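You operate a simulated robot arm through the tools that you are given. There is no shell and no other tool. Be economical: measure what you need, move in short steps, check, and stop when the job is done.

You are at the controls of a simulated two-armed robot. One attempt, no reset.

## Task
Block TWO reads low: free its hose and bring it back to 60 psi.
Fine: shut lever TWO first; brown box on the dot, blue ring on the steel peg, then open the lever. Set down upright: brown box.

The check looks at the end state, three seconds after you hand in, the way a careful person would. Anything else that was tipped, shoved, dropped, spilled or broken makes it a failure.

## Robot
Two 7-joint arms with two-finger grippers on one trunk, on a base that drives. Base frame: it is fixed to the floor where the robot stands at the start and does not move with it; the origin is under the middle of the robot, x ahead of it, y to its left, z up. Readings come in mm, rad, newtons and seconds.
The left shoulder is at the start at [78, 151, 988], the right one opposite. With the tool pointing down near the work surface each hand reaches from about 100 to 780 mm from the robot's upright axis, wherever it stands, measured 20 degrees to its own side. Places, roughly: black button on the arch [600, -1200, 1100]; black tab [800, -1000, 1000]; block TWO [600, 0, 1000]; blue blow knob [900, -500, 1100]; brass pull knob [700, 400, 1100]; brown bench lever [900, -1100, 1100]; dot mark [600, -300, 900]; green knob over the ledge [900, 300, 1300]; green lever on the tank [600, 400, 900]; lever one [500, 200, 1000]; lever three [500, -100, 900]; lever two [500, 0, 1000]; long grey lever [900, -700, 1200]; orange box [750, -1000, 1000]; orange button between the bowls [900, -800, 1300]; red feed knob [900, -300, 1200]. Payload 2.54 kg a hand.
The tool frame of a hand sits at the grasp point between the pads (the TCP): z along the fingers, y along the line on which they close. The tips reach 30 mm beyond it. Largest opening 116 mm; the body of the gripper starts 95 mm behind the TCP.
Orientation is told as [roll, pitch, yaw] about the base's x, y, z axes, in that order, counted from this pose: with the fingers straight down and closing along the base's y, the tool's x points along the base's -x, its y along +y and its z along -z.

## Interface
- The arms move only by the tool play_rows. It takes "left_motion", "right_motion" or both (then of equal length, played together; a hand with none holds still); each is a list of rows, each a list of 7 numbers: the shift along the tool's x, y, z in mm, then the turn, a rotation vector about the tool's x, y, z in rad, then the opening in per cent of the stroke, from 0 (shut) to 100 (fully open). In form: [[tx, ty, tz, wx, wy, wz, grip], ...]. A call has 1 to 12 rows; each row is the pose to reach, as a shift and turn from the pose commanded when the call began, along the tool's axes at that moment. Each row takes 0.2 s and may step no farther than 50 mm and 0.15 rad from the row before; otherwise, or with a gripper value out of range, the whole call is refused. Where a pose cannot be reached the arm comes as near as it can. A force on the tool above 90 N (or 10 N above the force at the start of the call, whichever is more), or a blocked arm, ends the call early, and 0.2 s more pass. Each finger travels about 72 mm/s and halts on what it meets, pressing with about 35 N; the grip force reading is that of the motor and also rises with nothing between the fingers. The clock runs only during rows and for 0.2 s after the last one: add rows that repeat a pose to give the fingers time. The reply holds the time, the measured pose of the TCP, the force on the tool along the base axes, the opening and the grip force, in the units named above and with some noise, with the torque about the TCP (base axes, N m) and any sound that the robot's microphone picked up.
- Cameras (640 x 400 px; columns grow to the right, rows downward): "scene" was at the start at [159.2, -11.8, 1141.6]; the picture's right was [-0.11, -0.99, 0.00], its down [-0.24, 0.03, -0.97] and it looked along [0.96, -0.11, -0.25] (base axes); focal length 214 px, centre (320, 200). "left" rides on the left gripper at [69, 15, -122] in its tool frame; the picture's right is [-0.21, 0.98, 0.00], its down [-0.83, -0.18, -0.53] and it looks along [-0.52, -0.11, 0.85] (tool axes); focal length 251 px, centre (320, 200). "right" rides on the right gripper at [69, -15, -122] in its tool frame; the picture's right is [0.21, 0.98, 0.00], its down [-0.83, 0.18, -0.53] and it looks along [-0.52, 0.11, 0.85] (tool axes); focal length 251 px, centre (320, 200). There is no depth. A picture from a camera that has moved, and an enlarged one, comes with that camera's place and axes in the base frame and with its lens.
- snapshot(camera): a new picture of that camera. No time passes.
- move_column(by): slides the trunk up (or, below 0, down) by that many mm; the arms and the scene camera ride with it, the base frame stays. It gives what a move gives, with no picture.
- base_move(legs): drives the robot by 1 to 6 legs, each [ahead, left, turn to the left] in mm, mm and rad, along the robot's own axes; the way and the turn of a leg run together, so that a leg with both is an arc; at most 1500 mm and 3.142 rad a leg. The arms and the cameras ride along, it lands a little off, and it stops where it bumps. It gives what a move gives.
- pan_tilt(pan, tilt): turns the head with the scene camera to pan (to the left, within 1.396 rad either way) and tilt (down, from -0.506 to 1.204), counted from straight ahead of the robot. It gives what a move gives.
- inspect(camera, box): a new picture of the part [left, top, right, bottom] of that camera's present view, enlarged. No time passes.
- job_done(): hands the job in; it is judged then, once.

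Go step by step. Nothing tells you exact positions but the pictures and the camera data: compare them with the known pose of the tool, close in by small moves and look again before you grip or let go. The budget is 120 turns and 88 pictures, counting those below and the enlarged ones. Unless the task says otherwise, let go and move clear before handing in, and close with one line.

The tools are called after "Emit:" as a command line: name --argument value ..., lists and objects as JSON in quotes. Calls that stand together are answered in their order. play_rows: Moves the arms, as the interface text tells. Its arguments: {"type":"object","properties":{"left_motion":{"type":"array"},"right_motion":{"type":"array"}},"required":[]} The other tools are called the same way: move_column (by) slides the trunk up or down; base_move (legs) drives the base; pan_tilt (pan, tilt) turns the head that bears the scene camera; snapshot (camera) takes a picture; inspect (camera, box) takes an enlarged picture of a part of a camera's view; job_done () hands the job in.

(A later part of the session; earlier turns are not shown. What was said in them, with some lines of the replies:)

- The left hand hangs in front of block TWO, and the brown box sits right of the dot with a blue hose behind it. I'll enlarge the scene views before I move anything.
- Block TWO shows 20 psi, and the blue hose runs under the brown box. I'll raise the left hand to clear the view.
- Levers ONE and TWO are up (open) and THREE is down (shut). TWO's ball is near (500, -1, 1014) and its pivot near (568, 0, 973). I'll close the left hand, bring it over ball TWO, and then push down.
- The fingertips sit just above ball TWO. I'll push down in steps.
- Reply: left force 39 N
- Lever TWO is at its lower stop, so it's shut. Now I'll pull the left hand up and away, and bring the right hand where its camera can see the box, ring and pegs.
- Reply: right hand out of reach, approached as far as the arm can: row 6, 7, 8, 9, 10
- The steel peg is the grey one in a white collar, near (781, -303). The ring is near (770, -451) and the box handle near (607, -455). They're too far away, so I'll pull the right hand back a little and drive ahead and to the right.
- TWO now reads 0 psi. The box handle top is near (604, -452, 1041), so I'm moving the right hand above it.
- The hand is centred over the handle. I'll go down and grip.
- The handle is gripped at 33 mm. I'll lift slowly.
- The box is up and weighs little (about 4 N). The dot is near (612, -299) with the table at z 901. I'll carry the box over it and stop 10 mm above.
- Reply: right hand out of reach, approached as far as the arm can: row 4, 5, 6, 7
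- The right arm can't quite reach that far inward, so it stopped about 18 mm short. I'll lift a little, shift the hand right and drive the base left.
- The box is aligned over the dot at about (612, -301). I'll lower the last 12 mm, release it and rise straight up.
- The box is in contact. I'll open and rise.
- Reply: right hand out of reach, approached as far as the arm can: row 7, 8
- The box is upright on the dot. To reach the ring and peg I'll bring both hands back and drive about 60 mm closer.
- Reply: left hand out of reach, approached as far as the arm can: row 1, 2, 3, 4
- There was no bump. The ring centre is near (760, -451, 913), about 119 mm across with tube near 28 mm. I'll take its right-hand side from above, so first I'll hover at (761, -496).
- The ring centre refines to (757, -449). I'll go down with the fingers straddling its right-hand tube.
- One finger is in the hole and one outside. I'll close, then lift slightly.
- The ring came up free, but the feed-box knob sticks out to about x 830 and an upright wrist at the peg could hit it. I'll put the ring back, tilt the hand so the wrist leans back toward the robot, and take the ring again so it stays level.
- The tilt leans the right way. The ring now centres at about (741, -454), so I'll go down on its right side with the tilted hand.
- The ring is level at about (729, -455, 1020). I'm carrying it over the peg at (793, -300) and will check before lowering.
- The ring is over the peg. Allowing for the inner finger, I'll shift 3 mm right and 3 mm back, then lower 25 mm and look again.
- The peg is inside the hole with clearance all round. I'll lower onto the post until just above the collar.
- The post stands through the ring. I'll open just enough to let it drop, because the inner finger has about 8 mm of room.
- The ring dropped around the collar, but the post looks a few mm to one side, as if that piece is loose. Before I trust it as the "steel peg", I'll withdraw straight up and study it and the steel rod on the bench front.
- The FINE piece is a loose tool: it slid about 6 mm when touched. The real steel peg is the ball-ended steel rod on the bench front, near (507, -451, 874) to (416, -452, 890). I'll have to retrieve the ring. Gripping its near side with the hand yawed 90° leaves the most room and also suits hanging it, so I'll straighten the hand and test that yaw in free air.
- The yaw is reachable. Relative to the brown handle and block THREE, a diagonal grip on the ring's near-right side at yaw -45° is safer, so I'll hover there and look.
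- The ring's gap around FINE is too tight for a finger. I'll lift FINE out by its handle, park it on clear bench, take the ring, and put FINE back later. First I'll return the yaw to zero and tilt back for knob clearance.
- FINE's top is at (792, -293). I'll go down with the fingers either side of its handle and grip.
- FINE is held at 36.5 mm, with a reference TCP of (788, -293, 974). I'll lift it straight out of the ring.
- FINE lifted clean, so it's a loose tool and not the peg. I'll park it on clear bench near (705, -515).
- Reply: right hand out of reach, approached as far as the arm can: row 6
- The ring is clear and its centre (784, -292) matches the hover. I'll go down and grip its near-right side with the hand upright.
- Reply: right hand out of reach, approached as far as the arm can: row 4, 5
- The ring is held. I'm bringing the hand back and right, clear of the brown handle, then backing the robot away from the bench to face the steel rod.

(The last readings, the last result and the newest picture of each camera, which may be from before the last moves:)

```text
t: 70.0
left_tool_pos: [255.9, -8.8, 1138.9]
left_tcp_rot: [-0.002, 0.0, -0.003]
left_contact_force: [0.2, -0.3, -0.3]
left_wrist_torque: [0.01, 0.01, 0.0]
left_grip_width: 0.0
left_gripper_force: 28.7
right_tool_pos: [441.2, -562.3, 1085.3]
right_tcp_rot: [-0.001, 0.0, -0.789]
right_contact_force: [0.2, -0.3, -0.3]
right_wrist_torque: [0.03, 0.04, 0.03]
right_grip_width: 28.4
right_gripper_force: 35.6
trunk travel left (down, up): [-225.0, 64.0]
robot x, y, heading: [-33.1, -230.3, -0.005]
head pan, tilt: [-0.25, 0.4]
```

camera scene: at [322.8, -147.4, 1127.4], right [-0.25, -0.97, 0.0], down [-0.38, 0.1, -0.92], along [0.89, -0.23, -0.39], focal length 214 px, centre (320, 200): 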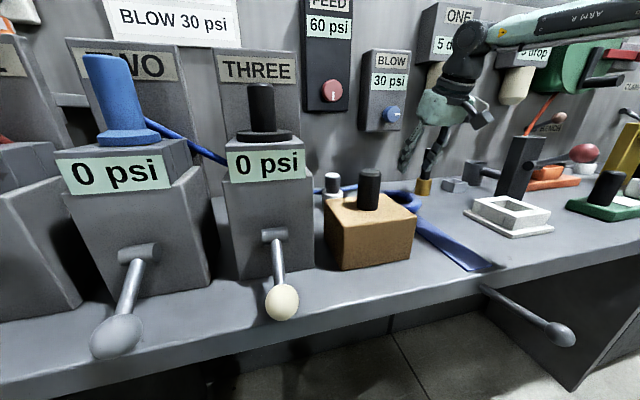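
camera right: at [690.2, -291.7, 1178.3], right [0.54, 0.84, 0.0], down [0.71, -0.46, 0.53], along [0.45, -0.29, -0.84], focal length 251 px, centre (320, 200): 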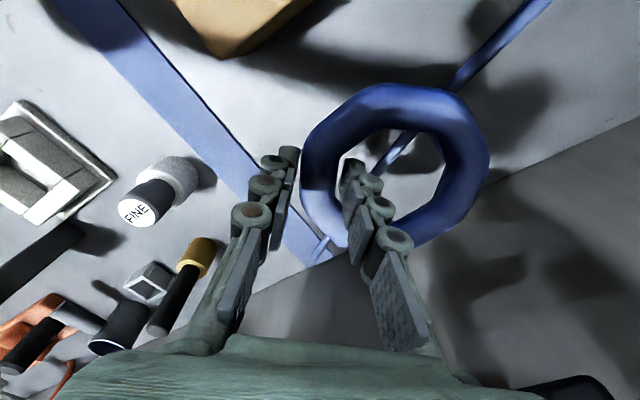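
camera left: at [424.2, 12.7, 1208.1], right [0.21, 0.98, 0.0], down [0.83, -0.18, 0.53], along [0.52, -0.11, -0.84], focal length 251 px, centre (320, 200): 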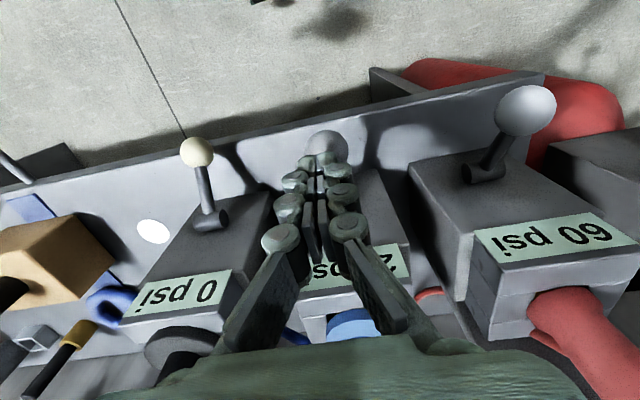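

I need more room between shoulder and rod, so I'll back off further and then turn the hand so the fingers point forward with the ring upright above them.

Emit:
base_move --legs '[[-150, 0, 0]]'

Emit:
play_rows --right_motion '[[0, 0, 0, 0, 0, 0.14, 5], [0, 0, 0, 0, 0, 0.28, 5], [0, 0, 0, 0, 0, 0.42, 5], [0, 0, 0, 0, 0, 0.56, 5], [0, 0, 0, 0, 0, 0.7, 5], [0, 0, 0, 0, 0, 0.784, 5], [0, 0, 0, 0, 0, 0.784, 5]]'

Emit:
play_rows --right_motion '[[0, 0, 10, -0.14, 0, 0, 5], [0, 0, 20, -0.28, 0, 0, 5], [0, 0, 30, -0.42, 0, 0, 5], [0, 0, 40, -0.56, 0, 0, 5], [0, 0, 50, -0.7, 0, 0, 5], [0, 0, 60, -0.84, 0, 0, 5], [0, 0, 70, -0.98, 0, 0, 5], [0, 0, 80, -1.12, 0, 0, 5], [0, 0, 90, -1.26, 0, 0, 5], [0, 0, 100, -1.4, 0, 0, 5], [0, 0, 100, -1.54, 0, 0, 5], [0, 0, 100, -1.57, 0, 0, 5]]'

```text
t: 71.4
left_tool_pos: [105.2, -8.2, 1138.1]
left_tcp_rot: [-0.003, -0.002, -0.003]
left_contact_force: [0.4, 0.9, -0.1]
left_wrist_torque: [0.01, -0.02, 0.0]
left_grip_width: 0.0
left_gripper_force: 28.8
right_tool_pos: [292.8, -560.1, 1085.2]
right_tcp_rot: [0.0, -0.003, -0.787]
right_contact_force: [-0.1, 0.3, -1.5]
right_wrist_torque: [-0.05, -0.04, 0.0]
right_grip_width: 28.3
right_gripper_force: 35.3
trunk travel left (down, up): [-225.0, 64.0]
robot x, y, heading: [-186.9, -231.0, -0.003]
head pan, tilt: [-0.25, 0.4]
```

```text
t: 73.0
left_tool_pos: [106.5, -7.8, 1137.7]
left_tcp_rot: [-0.003, -0.002, -0.002]
left_contact_force: [0.7, 0.6, -0.4]
left_wrist_torque: [-0.03, 0.0, 0.01]
left_grip_width: 0.0
left_gripper_force: 28.8
right_tool_pos: [293.9, -559.2, 1084.2]
right_tcp_rot: [0.001, -0.002, -1.571]
right_contact_force: [0.4, 0.3, -2.0]
right_wrist_torque: [-0.02, 0.01, 0.03]
right_grip_width: 28.1
right_gripper_force: 35.0
trunk travel left (down, up): [-225.0, 64.0]
robot x, y, heading: [-180.3, -231.0, -0.001]
head pan, tilt: [-0.25, 0.4]
```

```text
t: 75.8
left_tool_pos: [105.4, -8.0, 1136.3]
left_tcp_rot: [-0.002, -0.001, -0.002]
left_contact_force: [-0.2, 0.7, 0.0]
left_wrist_torque: [0.01, -0.04, -0.01]
left_grip_width: 0.0
left_gripper_force: 28.8
right_tool_pos: [308.3, -628.0, 874.6]
right_tcp_rot: [1.289, -0.094, -1.627]
right_contact_force: [-0.5, 1.0, -0.7]
right_wrist_torque: [-0.04, 0.03, 0.02]
right_grip_width: 26.7
right_gripper_force: 35.3
right hand out of reach, approached as far as the arm can: row 8, 9, 10, 11, 12
trunk travel left (down, up): [-225.0, 64.0]
robot x, y, heading: [-179.7, -231.3, -0.003]
head pan, tilt: [-0.25, 0.4]
stopped in row 12 (right hand): the arm was blocked; the commanded pose is now the measured one
```

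The arm reached about 74° of tilt before a limit and drifted. I'll look at the state.

Emit:
pan_tilt --pan -0.5 --tilt 0.5

Emit:
snapshot --camera "scene"

Emit:
snapshot --camera "right"

```text
t: 76.5
left_tool_pos: [106.1, -7.7, 1138.1]
left_tcp_rot: [-0.002, -0.001, -0.001]
left_contact_force: [-0.4, 0.0, 0.8]
left_wrist_torque: [0.02, 0.0, 0.0]
left_grip_width: 0.2
left_gripper_force: 28.3
right_tool_pos: [309.4, -627.9, 874.2]
right_tcp_rot: [1.288, -0.092, -1.623]
right_contact_force: [0.1, -0.1, -0.9]
right_wrist_torque: [-0.05, 0.02, -0.01]
right_grip_width: 26.6
right_gripper_force: 35.1
trunk travel left (down, up): [-225.0, 64.0]
robot x, y, heading: [-183.9, -230.8, -0.001]
head pan, tilt: [-0.499, 0.499]
```

```text
25 pictures are left
camera scene: at [-34.7, -277.3, 1118.3], right [-0.48, -0.88, 0.0], down [-0.42, 0.23, -0.88], along [0.77, -0.42, -0.48], focal length 214 px, centre (320, 200)
```

scene: 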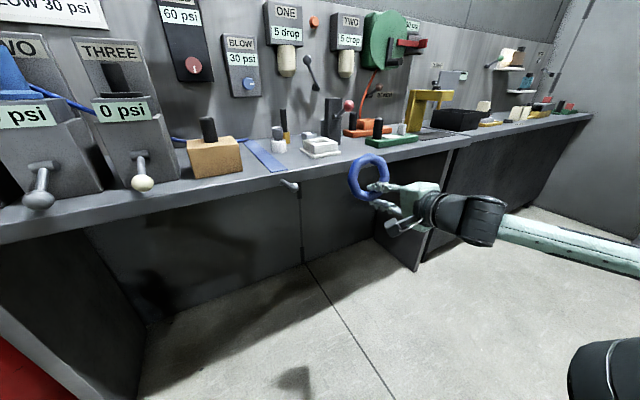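

```text
24 pictures are left
camera right: at [190.8, -550.0, 885.4], right [0.29, 0.28, 0.91], down [-0.51, -0.77, 0.4], along [0.81, -0.58, -0.08], focal length 251 px, centre (320, 200)
```

right: 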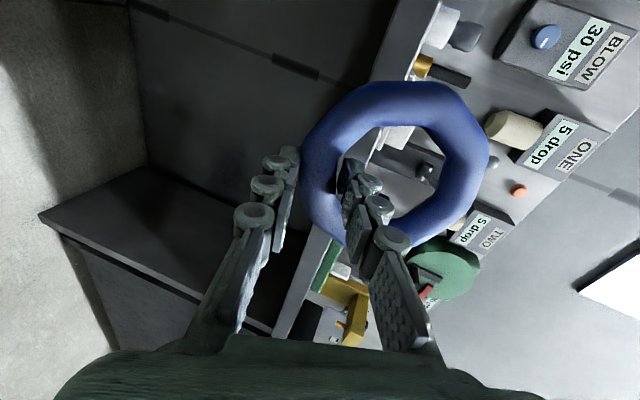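

The ring is upright at about (340, -615, 910), gripped at its bottom and aligned with the rod. I can thread it using only the base and the column. First I'll check the rod's position enlarged.

Emit:
inspect --camera "scene" --box '[230, 130, 430, 250]'

```text
3.20 times, centred on (330, 190) of scene
camera zoom: at [-34.7, -277.3, 1118.3], right [-0.48, -0.88, 0.0], down [-0.42, 0.23, -0.88], along [0.77, -0.42, -0.48], focal length 686 px, centre (288, 232)
```

zoom: 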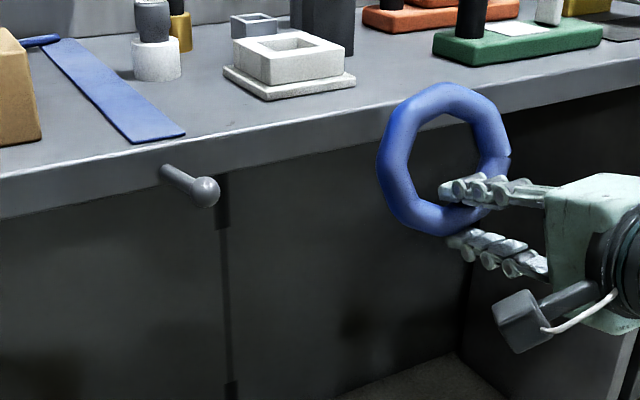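

The ball tip is at (414, -450, 893) and the rod slopes down to the bench at (507, -449, 874). I'm lowering the column 26 mm and driving 165 mm left to line the ring up in front.

Emit:
move_column --by -26

Emit:
base_move --legs '[[0, 165, 0]]'

Emit:
snapshot --camera "right"

Emit:
snapshot --camera "scene"

```text
t: 77.3
left_tool_pos: [107.0, -7.9, 1113.1]
left_tcp_rot: [-0.001, 0.0, -0.002]
left_contact_force: [-0.5, -0.7, -0.5]
left_wrist_torque: [0.0, 0.0, -0.02]
left_grip_width: 0.0
left_gripper_force: 28.6
right_tool_pos: [309.3, -627.3, 848.2]
right_tcp_rot: [1.289, -0.093, -1.626]
right_contact_force: [0.0, -0.1, -0.2]
right_wrist_torque: [0.0, 0.06, 0.02]
right_grip_width: 26.7
right_gripper_force: 35.2
trunk travel left (down, up): [-199.0, 90.0]
robot x, y, heading: [-178.5, -230.6, -0.005]
head pan, tilt: [-0.499, 0.499]
```

```text
t: 79.5
left_tool_pos: [106.0, 158.7, 1112.5]
left_tcp_rot: [0.001, 0.001, 0.0]
left_contact_force: [0.5, 0.2, -0.2]
left_wrist_torque: [0.02, 0.03, 0.02]
left_grip_width: 0.0
left_gripper_force: 28.3
right_tool_pos: [310.8, -462.8, 848.2]
right_tcp_rot: [1.288, -0.092, -1.625]
right_contact_force: [-0.8, -0.2, -0.3]
right_wrist_torque: [0.02, 0.03, -0.02]
right_grip_width: 26.3
right_gripper_force: 34.8
trunk travel left (down, up): [-199.0, 90.0]
robot x, y, heading: [-179.4, -68.0, -0.001]
head pan, tilt: [-0.499, 0.499]
```

```text
22 pictures are left
camera right: at [191.4, -383.5, 859.4], right [0.29, 0.29, 0.91], down [-0.5, -0.77, 0.4], along [0.81, -0.58, -0.08], focal length 251 px, centre (320, 200)
```

right: 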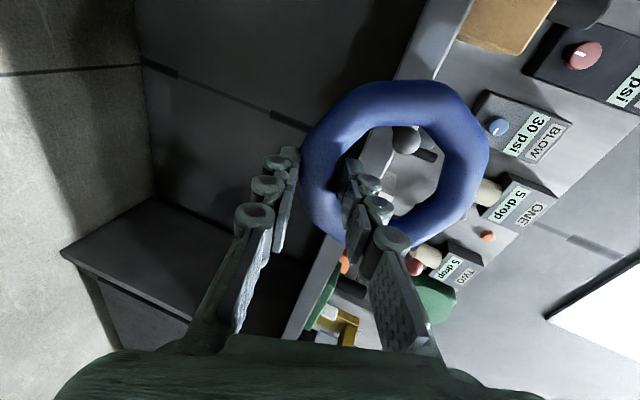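

```text
21 pictures are left
camera scene: at [-34.4, -110.9, 1092.3], right [-0.48, -0.88, 0.0], down [-0.42, 0.23, -0.88], along [0.77, -0.42, -0.48], focal length 214 px, centre (320, 200)
```

scene: 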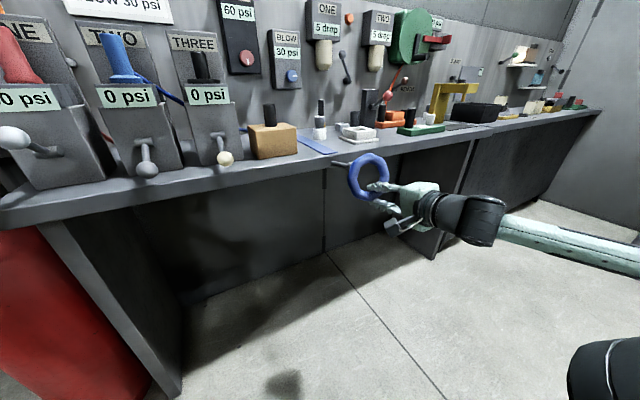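

In the hand camera the ball sits in the ring's opening, a few mm above centre as planned. I'll drive ahead 55 mm and check.

Emit:
base_move --legs '[[55, 0, 0]]'

Emit:
snapshot --camera "right"

Emit:
inspect --camera "scene" --box '[290, 110, 450, 250]'

```text
t: 80.5
left_tool_pos: [161.4, 158.4, 1111.7]
left_tcp_rot: [0.001, -0.002, 0.001]
left_contact_force: [0.2, -0.2, -0.9]
left_wrist_torque: [0.01, 0.03, 0.0]
left_grip_width: 0.0
left_gripper_force: 28.4
right_tool_pos: [363.9, -460.7, 847.5]
right_tcp_rot: [1.289, -0.092, -1.625]
right_contact_force: [-0.2, -0.1, -0.5]
right_wrist_torque: [-0.03, 0.01, 0.0]
right_grip_width: 26.3
right_gripper_force: 34.4
trunk travel left (down, up): [-199.0, 90.0]
robot x, y, heading: [-125.4, -65.5, 0.002]
head pan, tilt: [-0.499, 0.499]
```

```text
20 pictures are left
camera right: at [246.2, -383.4, 859.2], right [0.29, 0.29, 0.91], down [-0.5, -0.77, 0.4], along [0.81, -0.58, -0.08], focal length 251 px, centre (320, 200)
```

right: 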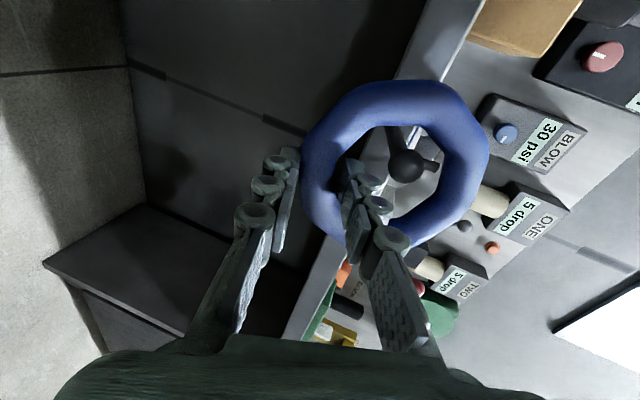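

```text
2.86 times, centred on (370, 180) of scene
camera zoom: at [20.4, -111.0, 1092.2], right [-0.48, -0.88, 0.0], down [-0.42, 0.23, -0.88], along [0.77, -0.42, -0.48], focal length 613 px, centre (177, 257)
```

zoom: 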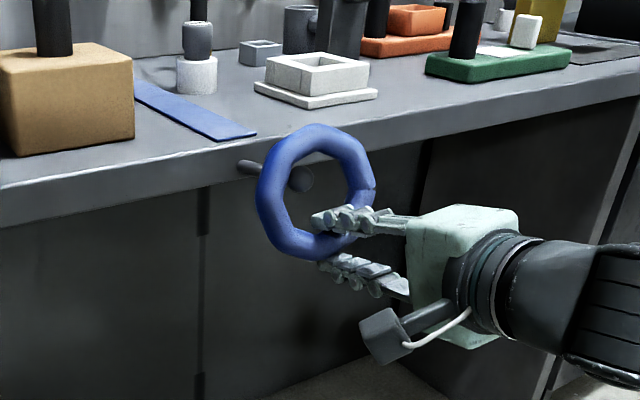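

The ball is well inside the hole, so I'll go ahead another 55 mm.

Emit:
base_move --legs '[[55, 0, 0]]'

Emit:
snapshot --camera "right"

Emit:
inspect --camera "scene" --box '[290, 110, 450, 250]'

```text
t: 81.4
left_tool_pos: [216.7, 157.9, 1112.9]
left_tcp_rot: [0.0, 0.0, 0.0]
left_contact_force: [-0.6, 0.3, 0.1]
left_wrist_torque: [0.0, 0.0, 0.0]
left_grip_width: 0.0
left_gripper_force: 28.7
right_tool_pos: [419.9, -462.0, 847.9]
right_tcp_rot: [1.288, -0.093, -1.623]
right_contact_force: [0.1, -0.2, -2.1]
right_wrist_torque: [0.02, 0.05, 0.02]
right_grip_width: 25.9
right_gripper_force: 35.4
trunk travel left (down, up): [-199.0, 90.0]
robot x, y, heading: [-70.6, -64.8, -0.002]
head pan, tilt: [-0.499, 0.499]
```

```text
18 pictures are left
camera right: at [301.9, -383.3, 859.2], right [0.29, 0.29, 0.91], down [-0.5, -0.77, 0.4], along [0.81, -0.57, -0.08], focal length 251 px, centre (320, 200)
```

right: 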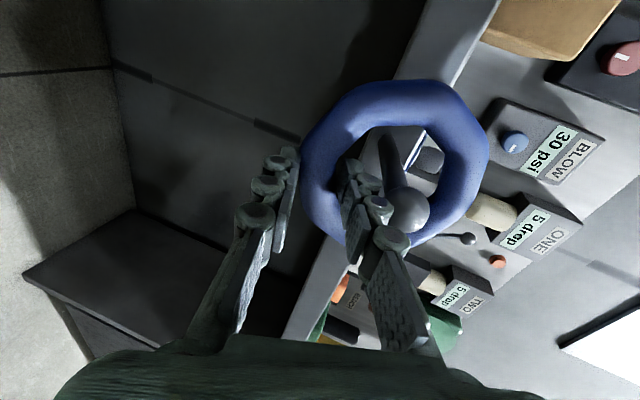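

```text
2.86 times, centred on (370, 180) of scene
camera zoom: at [75.9, -111.0, 1092.2], right [-0.48, -0.88, 0.0], down [-0.42, 0.23, -0.88], along [0.77, -0.42, -0.48], focal length 613 px, centre (177, 257)
```

zoom: 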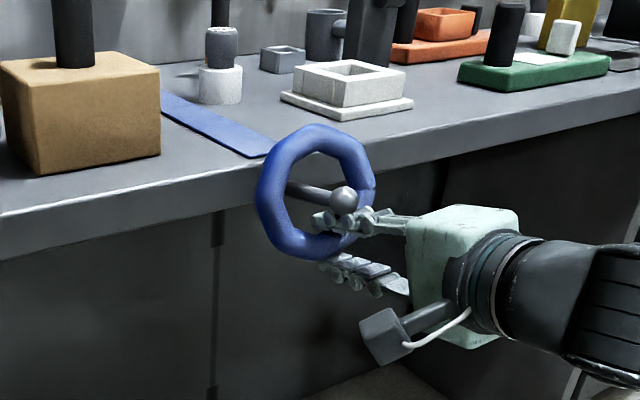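

The rod runs through the ring. I'll lower the column 18 mm so the ring nearly hangs, then open.

Emit:
move_column --by -18

Emit:
play_rows --right_motion '[[0, 0, 0, 0, 0, 0, 30], [0, 0, 0, 0, 0, 0, 45], [0, 0, 0, 0, 0, 0, 52], [0, 0, 0, 0, 0, 0, 52]]'

Emit:
snapshot --camera "right"

Emit:
inspect --camera "scene" --box '[290, 110, 450, 250]'

```text
t: 82.1
left_tool_pos: [216.5, 158.8, 1094.1]
left_tcp_rot: [0.001, 0.001, 0.001]
left_contact_force: [0.2, -0.4, -0.2]
left_wrist_torque: [-0.02, 0.0, 0.03]
left_grip_width: 0.0
left_gripper_force: 28.6
right_tool_pos: [420.5, -460.7, 829.5]
right_tcp_rot: [1.287, -0.092, -1.622]
right_contact_force: [0.6, -0.2, 0.3]
right_wrist_torque: [-0.01, 0.02, 0.0]
right_grip_width: 25.6
right_gripper_force: 35.3
trunk travel left (down, up): [-181.0, 108.0]
robot x, y, heading: [-70.7, -67.5, 0.003]
head pan, tilt: [-0.499, 0.499]
```

```text
t: 83.1
left_tool_pos: [216.6, 157.9, 1094.1]
left_tcp_rot: [-0.002, 0.001, 0.001]
left_contact_force: [-0.6, -0.3, -0.9]
left_wrist_torque: [0.04, 0.02, -0.04]
left_grip_width: 0.0
left_gripper_force: 28.8
right_tool_pos: [419.4, -460.1, 829.7]
right_tcp_rot: [1.289, -0.093, -1.623]
right_contact_force: [-1.3, 0.2, -1.0]
right_wrist_torque: [-0.01, -0.06, -0.01]
right_grip_width: 59.4
right_gripper_force: 0.1
trunk travel left (down, up): [-181.0, 108.0]
robot x, y, heading: [-68.6, -66.5, -0.003]
head pan, tilt: [-0.499, 0.499]
```

```text
16 pictures are left
camera right: at [301.6, -383.3, 841.3], right [0.29, 0.29, 0.91], down [-0.5, -0.77, 0.4], along [0.81, -0.57, -0.08], focal length 251 px, centre (320, 200)
```

right: 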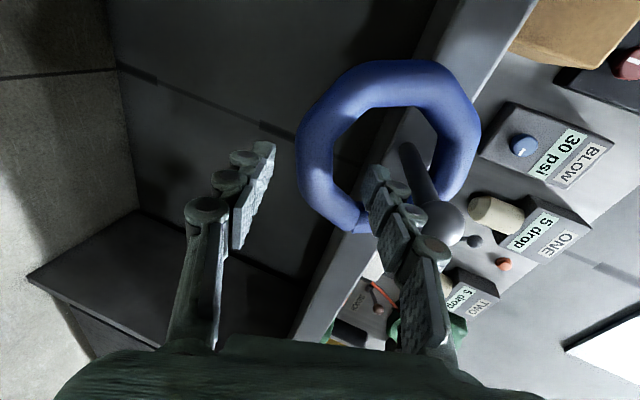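

```text
2.86 times, centred on (370, 180) of scene
camera zoom: at [75.6, -111.0, 1074.2], right [-0.48, -0.88, 0.0], down [-0.42, 0.23, -0.88], along [0.77, -0.42, -0.48], focal length 613 px, centre (177, 257)
```

zoom: 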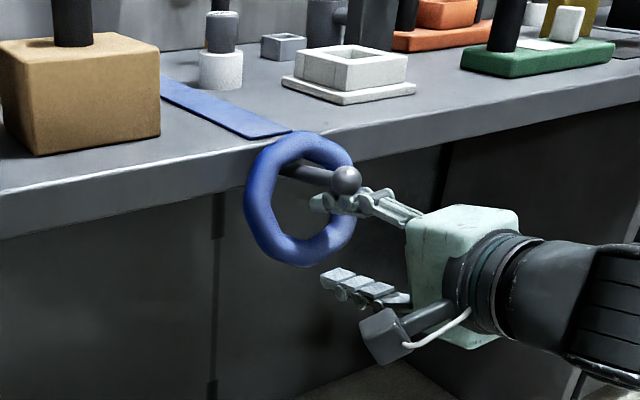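

The ring hangs on the steel peg. I'll back straight off.

Emit:
base_move --legs '[[-140, 0, 0]]'

Emit:
inspect --camera "scene" --box '[230, 80, 430, 240]'

```text
t: 84.4
left_tool_pos: [74.7, 159.5, 1093.8]
left_tcp_rot: [0.001, -0.003, 0.001]
left_contact_force: [-0.1, -0.5, 0.1]
left_wrist_torque: [-0.02, -0.02, 0.02]
left_grip_width: 0.1
left_gripper_force: 28.2
right_tool_pos: [280.4, -460.0, 829.7]
right_tcp_rot: [1.29, -0.092, -1.622]
right_contact_force: [0.4, -0.6, -1.0]
right_wrist_torque: [0.04, 0.0, 0.02]
right_grip_width: 60.2
right_gripper_force: 0.0
trunk travel left (down, up): [-181.0, 108.0]
robot x, y, heading: [-213.9, -66.4, 0.001]
head pan, tilt: [-0.499, 0.499]
```

```text
2.50 times, centred on (330, 160) of scene
camera zoom: at [-65.2, -110.8, 1074.3], right [-0.48, -0.88, 0.0], down [-0.42, 0.23, -0.88], along [0.77, -0.42, -0.48], focal length 536 px, centre (295, 300)
```

zoom: 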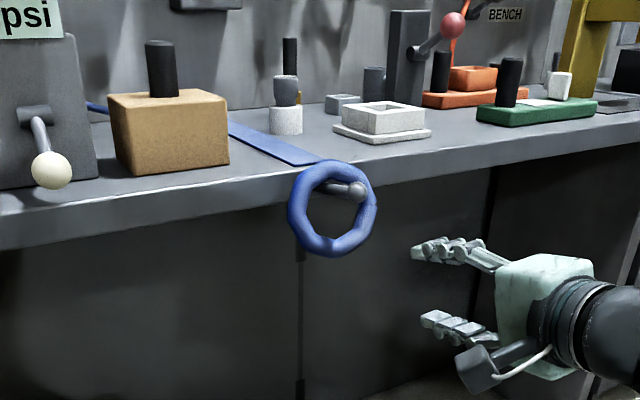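

The ring hangs properly. Now I'll raise the column, bring the hand back to pointing down, and return to put FINE back in its place.

Emit:
move_column --by 44

Emit:
play_rows --right_motion '[[-1, 10, -3, 0.06, 0, 0, 60], [-2, 20, -6, 0.2, 0, 0, 60], [-4, 36, -11, 0.34, 0, 0, 60], [-6, 55, -16, 0.48, 0, 0, 60], [-8, 75, -22, 0.62, 0, 0, 60], [-10, 95, -28, 0.76, 0, 0, 60], [-12, 115, -34, 0.9, 0, 0, 60], [-14, 135, -40, 1.04, 0, 0, 60], [-16, 150, -45, 1.18, 0, 0, 60], [-17, 163, -48, 1.29, 0, 0, 60], [-17, 163, -48, 1.29, 0, 0, 60]]'

```text
t: 85.3
left_tool_pos: [75.4, 160.0, 1138.2]
left_tcp_rot: [0.0, -0.001, 0.001]
left_contact_force: [0.6, -0.5, -1.3]
left_wrist_torque: [0.02, 0.02, -0.03]
left_grip_width: 0.1
left_gripper_force: 28.6
right_tool_pos: [280.3, -459.7, 873.9]
right_tcp_rot: [1.288, -0.093, -1.623]
right_contact_force: [0.0, 0.3, 0.4]
right_wrist_torque: [0.02, -0.01, 0.01]
right_grip_width: 60.2
right_gripper_force: 0.1
trunk travel left (down, up): [-225.0, 64.0]
robot x, y, heading: [-210.4, -68.3, -0.0]
head pan, tilt: [-0.499, 0.499]
```

```text
t: 87.7
left_tool_pos: [75.4, 158.4, 1137.4]
left_tcp_rot: [0.0, -0.001, 0.003]
left_contact_force: [-0.4, 0.1, -0.5]
left_wrist_torque: [0.0, -0.03, 0.01]
left_grip_width: 0.1
left_gripper_force: 28.2
right_tool_pos: [279.5, -462.6, 1044.5]
right_tcp_rot: [-0.001, -0.092, -1.624]
right_contact_force: [0.3, 0.2, -0.1]
right_wrist_torque: [0.0, -0.02, -0.01]
right_grip_width: 70.1
right_gripper_force: 0.0
trunk travel left (down, up): [-225.0, 64.0]
robot x, y, heading: [-212.2, -66.6, -0.005]
head pan, tilt: [-0.499, 0.499]
```

Emit:
play_rows --right_motion '[[0, 0, -3, 0, 0, -0.136, 60], [0, 0, -6, 0, 0, -0.272, 60], [0, 0, -9, 0, 0, -0.408, 60], [0, 0, -12, 0, 0, -0.544, 60], [0, 0, -15, 0, 0, -0.68, 60], [0, 0, -18, 0, 0, -0.816, 60], [0, 0, -21, 0, 0, -0.952, 60], [0, 0, -24, 0, 0, -1.088, 60], [0, 0, -27, 0, 0, -1.224, 60], [0, 0, -30, 0, 0, -1.36, 60], [0, 0, -33, 0, 0, -1.496, 60], [0, 0, -35, 0, 0, -1.624, 60]]'

Emit:
play_rows --right_motion '[[0, 0, 0, -0.092, 0, 0, 60], [0, 0, 0, -0.092, 0, 0, 60]]'

Emit:
pan_tilt --pan -0.25 --tilt 0.4

```text
t: 90.3
left_tool_pos: [74.4, 158.6, 1138.3]
left_tcp_rot: [-0.001, -0.001, 0.001]
left_contact_force: [0.1, 0.3, -0.4]
left_wrist_torque: [0.01, 0.0, 0.0]
left_grip_width: 0.1
left_gripper_force: 28.5
right_tool_pos: [279.4, -458.6, 1078.5]
right_tcp_rot: [-0.092, 0.007, 0.003]
right_contact_force: [0.2, 0.1, 0.1]
right_wrist_torque: [-0.02, 0.04, -0.02]
right_grip_width: 69.4
right_gripper_force: 0.0
trunk travel left (down, up): [-225.0, 64.0]
robot x, y, heading: [-209.5, -67.8, 0.004]
head pan, tilt: [-0.499, 0.499]
```

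```text
t: 90.9
left_tool_pos: [74.7, 159.9, 1138.4]
left_tcp_rot: [0.0, 0.002, 0.002]
left_contact_force: [0.1, 0.3, 0.4]
left_wrist_torque: [0.01, 0.0, -0.01]
left_grip_width: 0.0
left_gripper_force: 29.2
right_tool_pos: [280.1, -456.2, 1081.4]
right_tcp_rot: [-0.001, 0.005, 0.001]
right_contact_force: [0.5, 0.0, 0.2]
right_wrist_torque: [0.0, -0.01, 0.01]
right_grip_width: 69.6
right_gripper_force: 0.1
trunk travel left (down, up): [-225.0, 64.0]
robot x, y, heading: [-209.9, -66.0, 0.001]
head pan, tilt: [-0.499, 0.499]
```

```text
t: 91.6
left_tool_pos: [75.6, 159.2, 1138.5]
left_tcp_rot: [0.001, -0.001, 0.002]
left_contact_force: [-0.3, -0.1, 0.1]
left_wrist_torque: [0.01, -0.01, 0.02]
left_grip_width: 0.1
left_gripper_force: 28.8
right_tool_pos: [279.2, -457.1, 1079.9]
right_tcp_rot: [0.001, 0.005, 0.002]
right_contact_force: [0.5, -0.7, 0.2]
right_wrist_torque: [0.03, 0.04, 0.03]
right_grip_width: 69.7
right_gripper_force: 0.0
trunk travel left (down, up): [-225.0, 64.0]
robot x, y, heading: [-211.2, -66.5, 0.002]
head pan, tilt: [-0.25, 0.4]
```

Emit:
base_move --legs '[[0, -57, 0], [377, 0, 0]]'

Emit:
play_rows --right_motion '[[0, 0, 0, 0, -0.14, 0, 60], [0, 0, 0, 0, -0.28, 0, 60], [0, 0, 0, 0, -0.385, 0, 60], [0, 0, 0, 0, -0.385, 0, 60]]'

Emit:
snapshot --camera "right"

```text
t: 94.8
left_tool_pos: [453.5, 100.4, 1137.7]
left_tcp_rot: [0.001, 0.0, 0.0]
left_contact_force: [0.8, -0.7, -0.2]
left_wrist_torque: [-0.01, 0.0, 0.01]
left_grip_width: 0.1
left_gripper_force: 28.8
right_tool_pos: [655.4, -517.8, 1078.7]
right_tcp_rot: [0.001, 0.007, -0.001]
right_contact_force: [0.5, 0.3, -0.1]
right_wrist_torque: [-0.01, 0.03, -0.02]
right_grip_width: 69.5
right_gripper_force: 0.0
trunk travel left (down, up): [-225.0, 64.0]
robot x, y, heading: [164.2, -124.4, -0.0]
head pan, tilt: [-0.25, 0.4]
```

```text
t: 95.8
left_tool_pos: [452.3, 99.0, 1139.2]
left_tcp_rot: [0.0, -0.001, -0.001]
left_contact_force: [-0.6, 0.2, -0.8]
left_wrist_torque: [0.0, 0.01, 0.03]
left_grip_width: 0.0
left_gripper_force: 28.9
right_tool_pos: [654.4, -517.2, 1079.8]
right_tcp_rot: [0.0, -0.38, -0.001]
right_contact_force: [-0.9, 0.4, 0.1]
right_wrist_torque: [0.01, 0.01, 0.02]
right_grip_width: 69.5
right_gripper_force: 0.1
trunk travel left (down, up): [-225.0, 64.0]
robot x, y, heading: [164.2, -123.8, 0.001]
head pan, tilt: [-0.25, 0.4]
```

```text
13 pictures are left
camera right: at [544.5, -531.4, 1165.5], right [-0.2, 0.98, -0.08], down [0.57, 0.18, 0.8], along [0.8, 0.11, -0.59], focal length 251 px, centre (320, 200)
```

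right: 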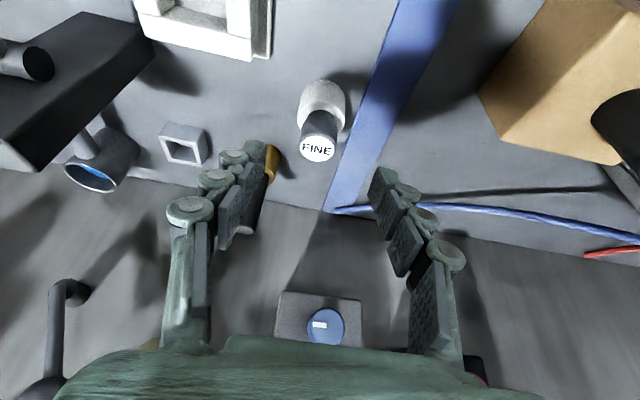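

FINE is where I left it, at (709, -516). I'll grip it again.

Emit:
play_rows --right_motion '[[-23, 1, 9, 0, 0, 0, 60], [-46, 1, 18, 0, 0, 0, 60], [-32, 1, 52, 0, 0, 0, 60], [-18, 1, 88, 0, 0, 0, 60], [-7, 1, 115, 0, 0, 0, 60], [-7, 1, 115, 0, 0, 0, 40], [-7, 1, 115, 0, 0, 0, 20], [-7, 1, 115, 0, 0, 0, 10], [-7, 1, 115, 0, 0, 0, 10]]'

Emit:
play_rows --right_motion '[[-6, 0, -14, 0, 0, 0, 8], [-13, 0, -32, 0, 0, 0, 8], [-18, 0, -46, 0, 0, 0, 8], [-18, 0, -46, 0, 0, 0, 8]]'

Emit:
snapshot --camera "right"

```text
t: 97.8
left_tool_pos: [451.4, 99.9, 1139.1]
left_tcp_rot: [-0.001, -0.002, -0.002]
left_contact_force: [0.0, 0.0, 0.1]
left_wrist_torque: [-0.01, 0.01, -0.01]
left_grip_width: 0.2
left_gripper_force: 29.2
right_tool_pos: [701.3, -518.3, 974.6]
right_tcp_rot: [0.0, -0.38, -0.002]
right_contact_force: [-0.1, 0.1, 1.7]
right_wrist_torque: [0.02, -0.06, 0.0]
right_grip_width: 36.7
right_gripper_force: 35.2
trunk travel left (down, up): [-225.0, 64.0]
robot x, y, heading: [166.1, -124.4, -0.004]
head pan, tilt: [-0.25, 0.4]
```

```text
t: 98.8
left_tool_pos: [452.9, 101.0, 1138.1]
left_tcp_rot: [0.001, -0.003, -0.002]
left_contact_force: [-0.7, -0.6, -0.3]
left_wrist_torque: [0.01, 0.01, 0.0]
left_grip_width: 0.0
left_gripper_force: 28.3
right_tool_pos: [703.1, -517.9, 1025.5]
right_tcp_rot: [0.0, -0.379, -0.002]
right_contact_force: [0.2, -0.3, -0.8]
right_wrist_torque: [0.01, 0.01, 0.02]
right_grip_width: 36.6
right_gripper_force: 34.8
trunk travel left (down, up): [-225.0, 64.0]
robot x, y, heading: [164.8, -123.4, 0.001]
head pan, tilt: [-0.25, 0.4]
```

```text
12 pictures are left
camera right: at [592.8, -531.6, 1111.5], right [-0.2, 0.98, -0.08], down [0.57, 0.18, 0.8], along [0.8, 0.11, -0.59], focal length 251 px, centre (320, 200)
```

right: 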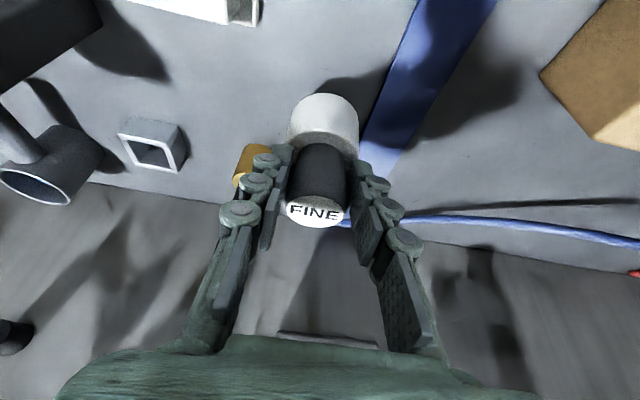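

Emit:
play_rows --right_motion '[[-15, 38, 6, 0, 0, 0, 8], [-30, 76, 12, 0, 0, 0, 8], [-45, 114, 18, 0, 0, 0, 8], [-58, 152, 23, 0, 0, 0, 8], [-70, 188, 28, 0, 0, 0, 8], [-79, 218, 32, 0, 0, 0, 8], [-72, 218, 50, 0, 0, 0, 8], [-65, 218, 67, 0, 0, 0, 8], [-63, 218, 73, 0, 0, 0, 8], [-63, 218, 73, 0, 0, 0, 8]]'

Emit:
inspect --camera "scene" --box '[310, 120, 430, 220]'

```text
t: 101.0
left_tool_pos: [452.8, 100.9, 1138.5]
left_tcp_rot: [-0.002, 0.0, -0.002]
left_contact_force: [0.9, 1.1, 0.1]
left_wrist_torque: [-0.01, -0.04, -0.01]
left_grip_width: 0.0
left_gripper_force: 28.8
right_tool_pos: [790.6, -298.1, 981.0]
right_tcp_rot: [0.002, -0.378, -0.002]
right_contact_force: [0.6, 0.0, -0.5]
right_wrist_torque: [-0.02, 0.02, 0.0]
right_grip_width: 36.8
right_gripper_force: 34.8
trunk travel left (down, up): [-225.0, 64.0]
robot x, y, heading: [167.8, -126.9, -0.001]
head pan, tilt: [-0.25, 0.4]
```

```text
4.00 times, centred on (370, 170) of scene
camera zoom: at [321.7, -148.6, 1127.4], right [-0.25, -0.97, 0.0], down [-0.38, 0.1, -0.92], along [0.89, -0.23, -0.39], focal length 858 px, centre (120, 320)
```

zoom: 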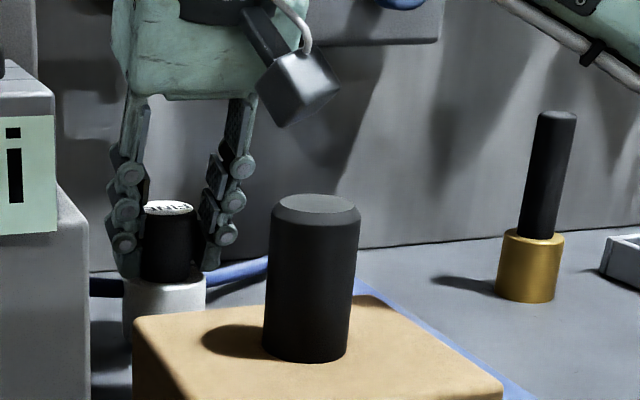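

FINE lines up with its original spot in the picture. I'll lower the last 7 mm and release.

Emit:
play_rows --right_motion '[[3, 0, 3, 0, 0, 0, 8], [4, 0, 5, 0, 0, 0, 8], [5, 0, 7, 0, 0, 0, 8], [5, 0, 7, 0, 0, 0, 8]]'

```text
t: 102.0
left_tool_pos: [452.5, 100.5, 1138.3]
left_tcp_rot: [-0.002, -0.001, -0.001]
left_contact_force: [-0.2, 0.5, 0.8]
left_wrist_torque: [0.01, 0.0, 0.03]
left_grip_width: 0.0
left_gripper_force: 28.2
right_tool_pos: [787.2, -298.6, 974.7]
right_tcp_rot: [0.0, -0.385, -0.004]
right_contact_force: [5.8, -1.7, 14.0]
right_wrist_torque: [-0.13, -0.19, 0.02]
right_grip_width: 36.7
right_gripper_force: 35.1
trunk travel left (down, up): [-225.0, 64.0]
robot x, y, heading: [163.8, -123.7, 0.0]
head pan, tilt: [-0.25, 0.4]
```

Emit:
play_rows --right_motion '[[0, 0, -1, 0, 0, 0, 30], [0, 0, -1, 0, 0, 0, 50], [0, 0, -1, 0, 0, 0, 62], [0, 0, -1, 0, 0, 0, 62], [-10, 0, -25, 0, 0, 0, 62], [-24, 0, -60, 0, 0, 0, 62], [-34, 0, -85, 0, 0, 0, 62], [0, -20, -100, 0, 0, 0, 62], [40, -40, -115, 0, 0, 0, 62], [80, -70, -130, 0, 0, 0, 62]]'

Emit:
snapshot --camera "scene"

```text
refused: row 10 steps farther than a row can; nothing moved
```

```text
10 pictures are left
camera scene: at [320.9, -148.5, 1127.8], right [-0.25, -0.97, 0.0], down [-0.38, 0.1, -0.92], along [0.89, -0.23, -0.39], focal length 214 px, centre (320, 200)
```

scene: 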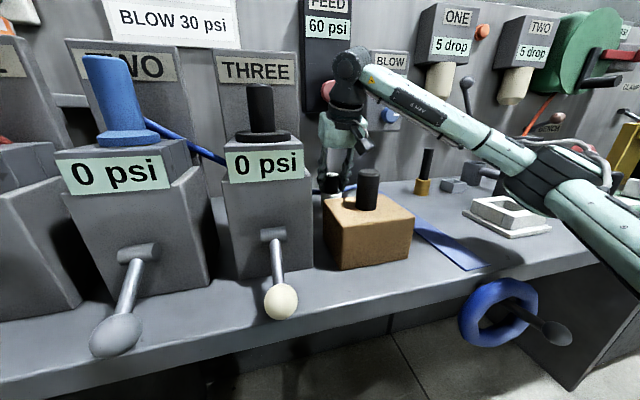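

One row stepped too far, so I'll repeat the release and retreat with smaller steps.

Emit:
play_rows --right_motion '[[0, 0, -1, 0, 0, 0, 30], [0, 0, -1, 0, 0, 0, 50], [0, 0, -1, 0, 0, 0, 62], [0, 0, -1, 0, 0, 0, 62], [-10, 0, -25, 0, 0, 0, 62], [-24, 0, -60, 0, 0, 0, 62], [-34, 0, -85, 0, 0, 0, 62], [0, -15, -100, 0, 0, 0, 62], [35, -40, -112, 0, 0, 0, 62], [65, -65, -125, 0, 0, 0, 62], [95, -90, -138, 0, 0, 0, 62]]'

Emit:
inspect --camera "scene" --box '[310, 120, 430, 220]'

```text
t: 104.5
left_tool_pos: [451.2, 99.7, 1137.1]
left_tcp_rot: [0.0, -0.002, -0.004]
left_contact_force: [0.5, 0.1, 0.1]
left_wrist_torque: [0.0, -0.04, 0.0]
left_grip_width: 0.1
left_gripper_force: 28.5
right_tool_pos: [646.9, -389.8, 1065.0]
right_tcp_rot: [0.002, -0.381, -0.002]
right_contact_force: [0.4, -0.4, 0.3]
right_wrist_torque: [0.01, -0.02, -0.05]
right_grip_width: 71.8
right_gripper_force: 0.2
trunk travel left (down, up): [-225.0, 64.0]
robot x, y, heading: [164.1, -124.1, -0.002]
head pan, tilt: [-0.25, 0.4]
```

```text
4.00 times, centred on (370, 170) of scene
camera zoom: at [321.1, -148.9, 1127.5], right [-0.25, -0.97, 0.0], down [-0.38, 0.1, -0.92], along [0.89, -0.23, -0.39], focal length 858 px, centre (120, 320)
```

zoom: 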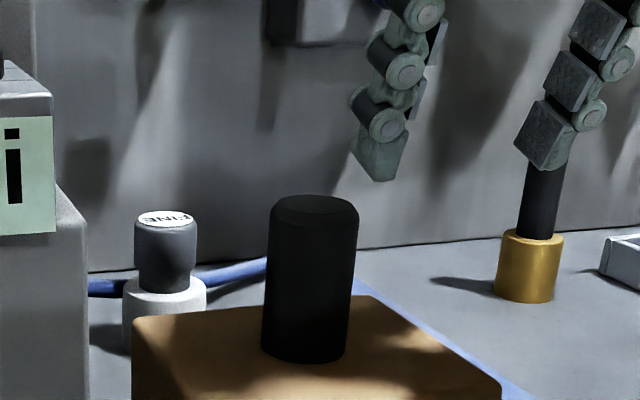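

FINE is back on its original spot. Now lever TWO: I'll bring the open left hand above its ball, near (497, -1, 935).

Emit:
play_rows --left_motion '[[0, -30, 0, 0, 0, 0, 60], [-10, -65, 0, 0, 0, 0, 80], [-25, -101, 0, 0, 0, 0, 80], [-46, -101, 20, 0, 0, 0, 80], [-46, -101, 60, 0, 0, 0, 80], [-46, -101, 100, 0, 0, 0, 80], [-46, -101, 130, 0, 0, 0, 80], [-46, -101, 130, 0, 0, 0, 80]]'

Emit:
snapshot --camera "left"

```text
t: 106.2
left_tool_pos: [497.7, -0.6, 1010.6]
left_tcp_rot: [-0.001, 0.0, -0.003]
left_contact_force: [0.5, 0.2, -0.5]
left_wrist_torque: [0.0, 0.02, -0.03]
left_grip_width: 93.1
left_gripper_force: 0.0
right_tool_pos: [647.8, -390.0, 1064.9]
right_tcp_rot: [-0.001, -0.379, -0.003]
right_contact_force: [-0.1, 0.3, 0.5]
right_wrist_torque: [0.01, 0.01, 0.02]
right_grip_width: 71.8
right_gripper_force: 0.2
trunk travel left (down, up): [-225.0, 64.0]
robot x, y, heading: [166.1, -124.0, -0.006]
head pan, tilt: [-0.25, 0.4]
```

```text
8 pictures are left
camera left: at [427.9, 16.2, 1131.5], right [0.22, 0.98, 0.0], down [0.82, -0.18, 0.54], along [0.52, -0.12, -0.84], focal length 251 px, centre (320, 200)
```

left: 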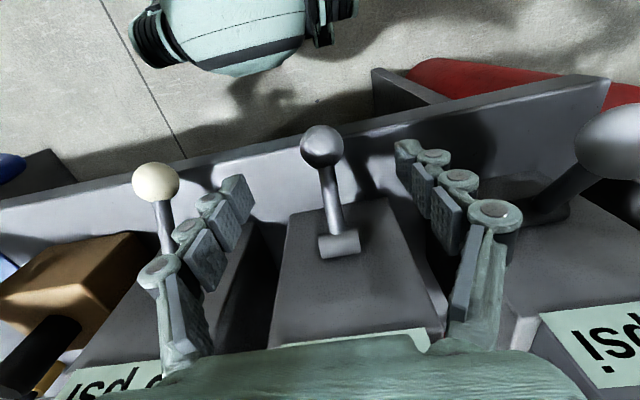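

The ball is centred between the fingers. I'll go down and close on it.

Emit:
play_rows --left_motion '[[0, 1, 35, 0, 0, 0, 80], [0, 1, 66, 0, 0, 0, 80], [0, 1, 66, 0, 0, 0, 50], [0, 1, 66, 0, 0, 0, 25], [0, 1, 66, 0, 0, 0, 15], [0, 1, 66, 0, 0, 0, 15]]'

```text
t: 107.7
left_tool_pos: [499.6, 1.1, 943.7]
left_tcp_rot: [-0.001, 0.0, -0.001]
left_contact_force: [-0.3, -7.0, -2.7]
left_wrist_torque: [-0.17, 0.15, -0.05]
left_grip_width: 33.8
left_gripper_force: 44.7
right_tool_pos: [648.7, -390.1, 1065.1]
right_tcp_rot: [0.001, -0.38, -0.002]
right_contact_force: [-0.2, 0.2, -0.3]
right_wrist_torque: [-0.01, 0.02, 0.04]
right_grip_width: 71.8
right_gripper_force: 0.0
trunk travel left (down, up): [-225.0, 64.0]
robot x, y, heading: [167.2, -124.6, -0.004]
head pan, tilt: [-0.25, 0.4]
```

The ball is gripped. I'll raise the lever along its arc.

Emit:
play_rows --left_motion '[[3, 0, -10, 0, 0, 0, 12], [6, 0, -20, 0, 0, 0, 12], [8, 0, -30, 0, 0, 0, 12], [8, 0, -41, 0, 0, 0, 12], [8, 0, -52, 0, 0, 0, 12], [6, 0, -62, 0, 0, 0, 12], [3, 0, -72, 0, 0, 0, 12], [-1, 0, -81, 0, 0, 0, 12], [-2, 0, -85, 0, 0, 0, 12]]'

Emit:
snapshot --camera "scene"

```text
t: 109.7
left_tool_pos: [500.3, 1.2, 1028.8]
left_tcp_rot: [-0.002, -0.004, 0.002]
left_contact_force: [-3.5, 6.8, 0.5]
left_wrist_torque: [0.09, 0.03, -0.04]
left_grip_width: 33.5
left_gripper_force: 35.3
right_tool_pos: [648.2, -390.0, 1066.7]
right_tcp_rot: [-0.003, -0.381, -0.002]
right_contact_force: [0.1, 0.3, -1.0]
right_wrist_torque: [-0.02, 0.0, 0.02]
right_grip_width: 72.1
right_gripper_force: 0.0
trunk travel left (down, up): [-225.0, 64.0]
robot x, y, heading: [164.4, -121.6, -0.004]
head pan, tilt: [-0.25, 0.4]
```

```text
7 pictures are left
camera scene: at [321.3, -148.0, 1127.7], right [-0.25, -0.97, 0.0], down [-0.38, 0.1, -0.92], along [0.89, -0.23, -0.39], focal length 214 px, centre (320, 200)
```

scene: 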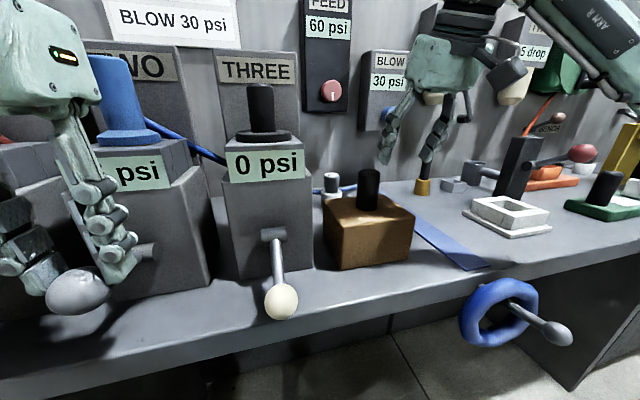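

The ball has slipped toward the fingertips and looks about 15 mm short of its upper position. I'll raise further while watching the force.

Emit:
play_rows --left_motion '[[-3, 0, -6, 0, 0, 0, 10], [-6, 0, -12, 0, 0, 0, 10], [-9, 0, -18, 0, 0, 0, 10], [-11, 0, -22, 0, 0, 0, 10]]'

Emit:
snapshot --camera "scene"

```text
t: 110.7
left_tool_pos: [512.2, 1.3, 1050.0]
left_tcp_rot: [-0.002, 0.001, -0.002]
left_contact_force: [0.1, -0.4, -0.2]
left_wrist_torque: [0.03, 0.01, -0.02]
left_grip_width: 11.5
left_gripper_force: 0.0
right_tool_pos: [648.6, -390.1, 1065.0]
right_tcp_rot: [0.002, -0.379, -0.002]
right_contact_force: [-0.2, -0.1, -0.3]
right_wrist_torque: [-0.01, 0.03, -0.02]
right_grip_width: 72.0
right_gripper_force: 0.1
trunk travel left (down, up): [-225.0, 64.0]
robot x, y, heading: [164.4, -124.8, -0.004]
head pan, tilt: [-0.25, 0.4]
```

```text
6 pictures are left
camera scene: at [321.7, -148.6, 1127.4], right [-0.25, -0.97, 0.0], down [-0.38, 0.1, -0.92], along [0.89, -0.23, -0.39], focal length 214 px, centre (320, 200)
```

scene: 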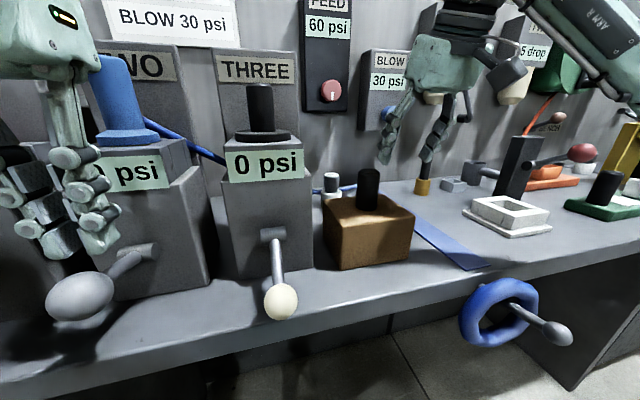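

The fingers slipped off at about 16° above level, with the ball near (487, -1, 995). I'll take it deeper and lift the rest of the way.

Emit:
play_rows --left_motion '[[0, 0, -12, 0, 0, 0, 40], [12, 0, -12, 0, 0, 0, 65], [23, 0, -12, 0, 0, 0, 65], [23, 0, 20, 0, 0, 0, 65], [23, 0, 52, 0, 0, 0, 65], [23, 0, 54, 0, 0, 0, 65], [23, 0, 54, 0, 0, 0, 40], [23, 0, 54, 0, 0, 0, 20], [23, 0, 54, 0, 0, 0, 12], [23, 0, 54, 0, 0, 0, 12]]'

Emit:
play_rows --left_motion '[[-1, 0, -6, 0, 0, 0, 10], [-3, 0, -12, 0, 0, 0, 10], [-6, 0, -18, 0, 0, 0, 10], [-9, 0, -24, 0, 0, 0, 10], [-11, 0, -28, 0, 0, 0, 10]]'

Emit:
inspect --camera "scene" --box '[0, 100, 320, 340]'

```text
t: 112.8
left_tool_pos: [487.8, -0.1, 997.6]
left_tcp_rot: [0.0, 0.002, 0.0]
left_contact_force: [-0.6, 2.4, -1.7]
left_wrist_torque: [0.06, 0.04, 0.04]
left_grip_width: 32.8
left_gripper_force: 44.9
right_tool_pos: [647.9, -388.3, 1065.8]
right_tcp_rot: [-0.001, -0.379, -0.003]
right_contact_force: [0.3, 0.4, -0.4]
right_wrist_torque: [0.0, 0.01, -0.03]
right_grip_width: 71.6
right_gripper_force: 0.0
trunk travel left (down, up): [-225.0, 64.0]
robot x, y, heading: [161.7, -126.4, 0.002]
head pan, tilt: [-0.25, 0.4]
```

```text
t: 114.0
left_tool_pos: [498.6, 1.0, 1020.1]
left_tcp_rot: [0.003, 0.005, -0.006]
left_contact_force: [-17.4, 0.0, -53.5]
left_wrist_torque: [-0.01, 0.46, -0.03]
left_grip_width: 33.2
left_gripper_force: 44.5
right_tool_pos: [650.3, -389.8, 1065.2]
right_tcp_rot: [-0.002, -0.38, -0.002]
right_contact_force: [-0.4, -0.4, -0.4]
right_wrist_torque: [0.02, -0.02, 0.02]
right_grip_width: 71.8
right_gripper_force: 0.1
trunk travel left (down, up): [-225.0, 64.0]
robot x, y, heading: [163.6, -119.9, -0.004]
head pan, tilt: [-0.25, 0.4]
```

```text
1.67 times, centred on (160, 220) of scene
camera zoom: at [322.1, -147.8, 1126.5], right [-0.25, -0.97, 0.0], down [-0.38, 0.1, -0.92], along [0.89, -0.23, -0.39], focal length 358 px, centre (587, 167)
```

zoom: 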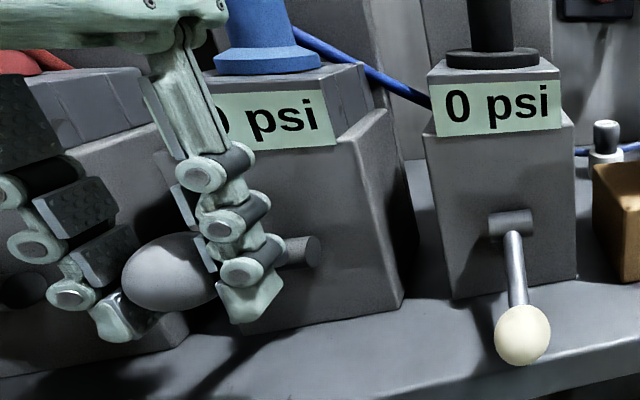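

The upper stop is reached, with 53 N of resistance. I'll relax, open, lift clear and back away.

Emit:
play_rows --left_motion '[[0, 0, 5, 0, 0, 0, 12], [0, 0, 5, 0, 0, 0, 40], [0, 0, 5, 0, 0, 0, 75], [0, 0, 5, 0, 0, 0, 80], [0, 0, 5, 0, 0, 0, 80], [0, 0, -40, 0, 0, 0, 80], [0, 0, -85, 0, 0, 0, 80], [5, 20, -110, 0, 0, 0, 80], [30, 60, -120, 0, 0, 0, 80], [50, 100, -120, 0, 0, 0, 80]]'

Emit:
snapshot --camera "scene"

```text
t: 116.2
left_tool_pos: [450.9, 99.6, 1139.8]
left_tcp_rot: [-0.003, -0.001, -0.004]
left_contact_force: [0.8, 0.0, -0.2]
left_wrist_torque: [-0.02, 0.01, 0.0]
left_grip_width: 92.7
left_gripper_force: 0.1
left hand out of reach, approached as far as the arm can: row 10
right_tool_pos: [647.6, -388.6, 1065.0]
right_tcp_rot: [-0.001, -0.378, 0.0]
right_contact_force: [-0.2, 0.2, -0.3]
right_wrist_torque: [-0.01, 0.04, 0.01]
right_grip_width: 71.7
right_gripper_force: 0.1
trunk travel left (down, up): [-225.0, 64.0]
robot x, y, heading: [166.3, -125.6, -0.002]
head pan, tilt: [-0.25, 0.4]
```

```text
4 pictures are left
camera scene: at [321.4, -148.1, 1127.5], right [-0.25, -0.97, 0.0], down [-0.38, 0.1, -0.92], along [0.89, -0.23, -0.39], focal length 214 px, centre (320, 200)
```

scene: 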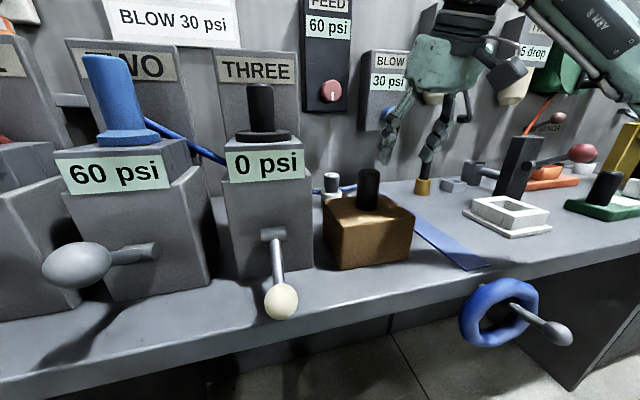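

TWO reads 60 psi with its lever up. The ring hangs on the steel peg, the box stands upright on the dot, FINE is back in place, and both hands are clear. I'm handing in.

Emit:
job_done

```text
The job is handed in.
```

Block TWO is back at 60 psi: I shut lever TWO first, set the brown box upright on the dot, hung the blue ring on the steel peg, and reopened the lever. Along the way I mistook the loose FINE tool for the peg, nudging it about 6 mm and lifting it out to get the ring back. I then put it back to within about a millimetre of where it stood, judging by the camera.
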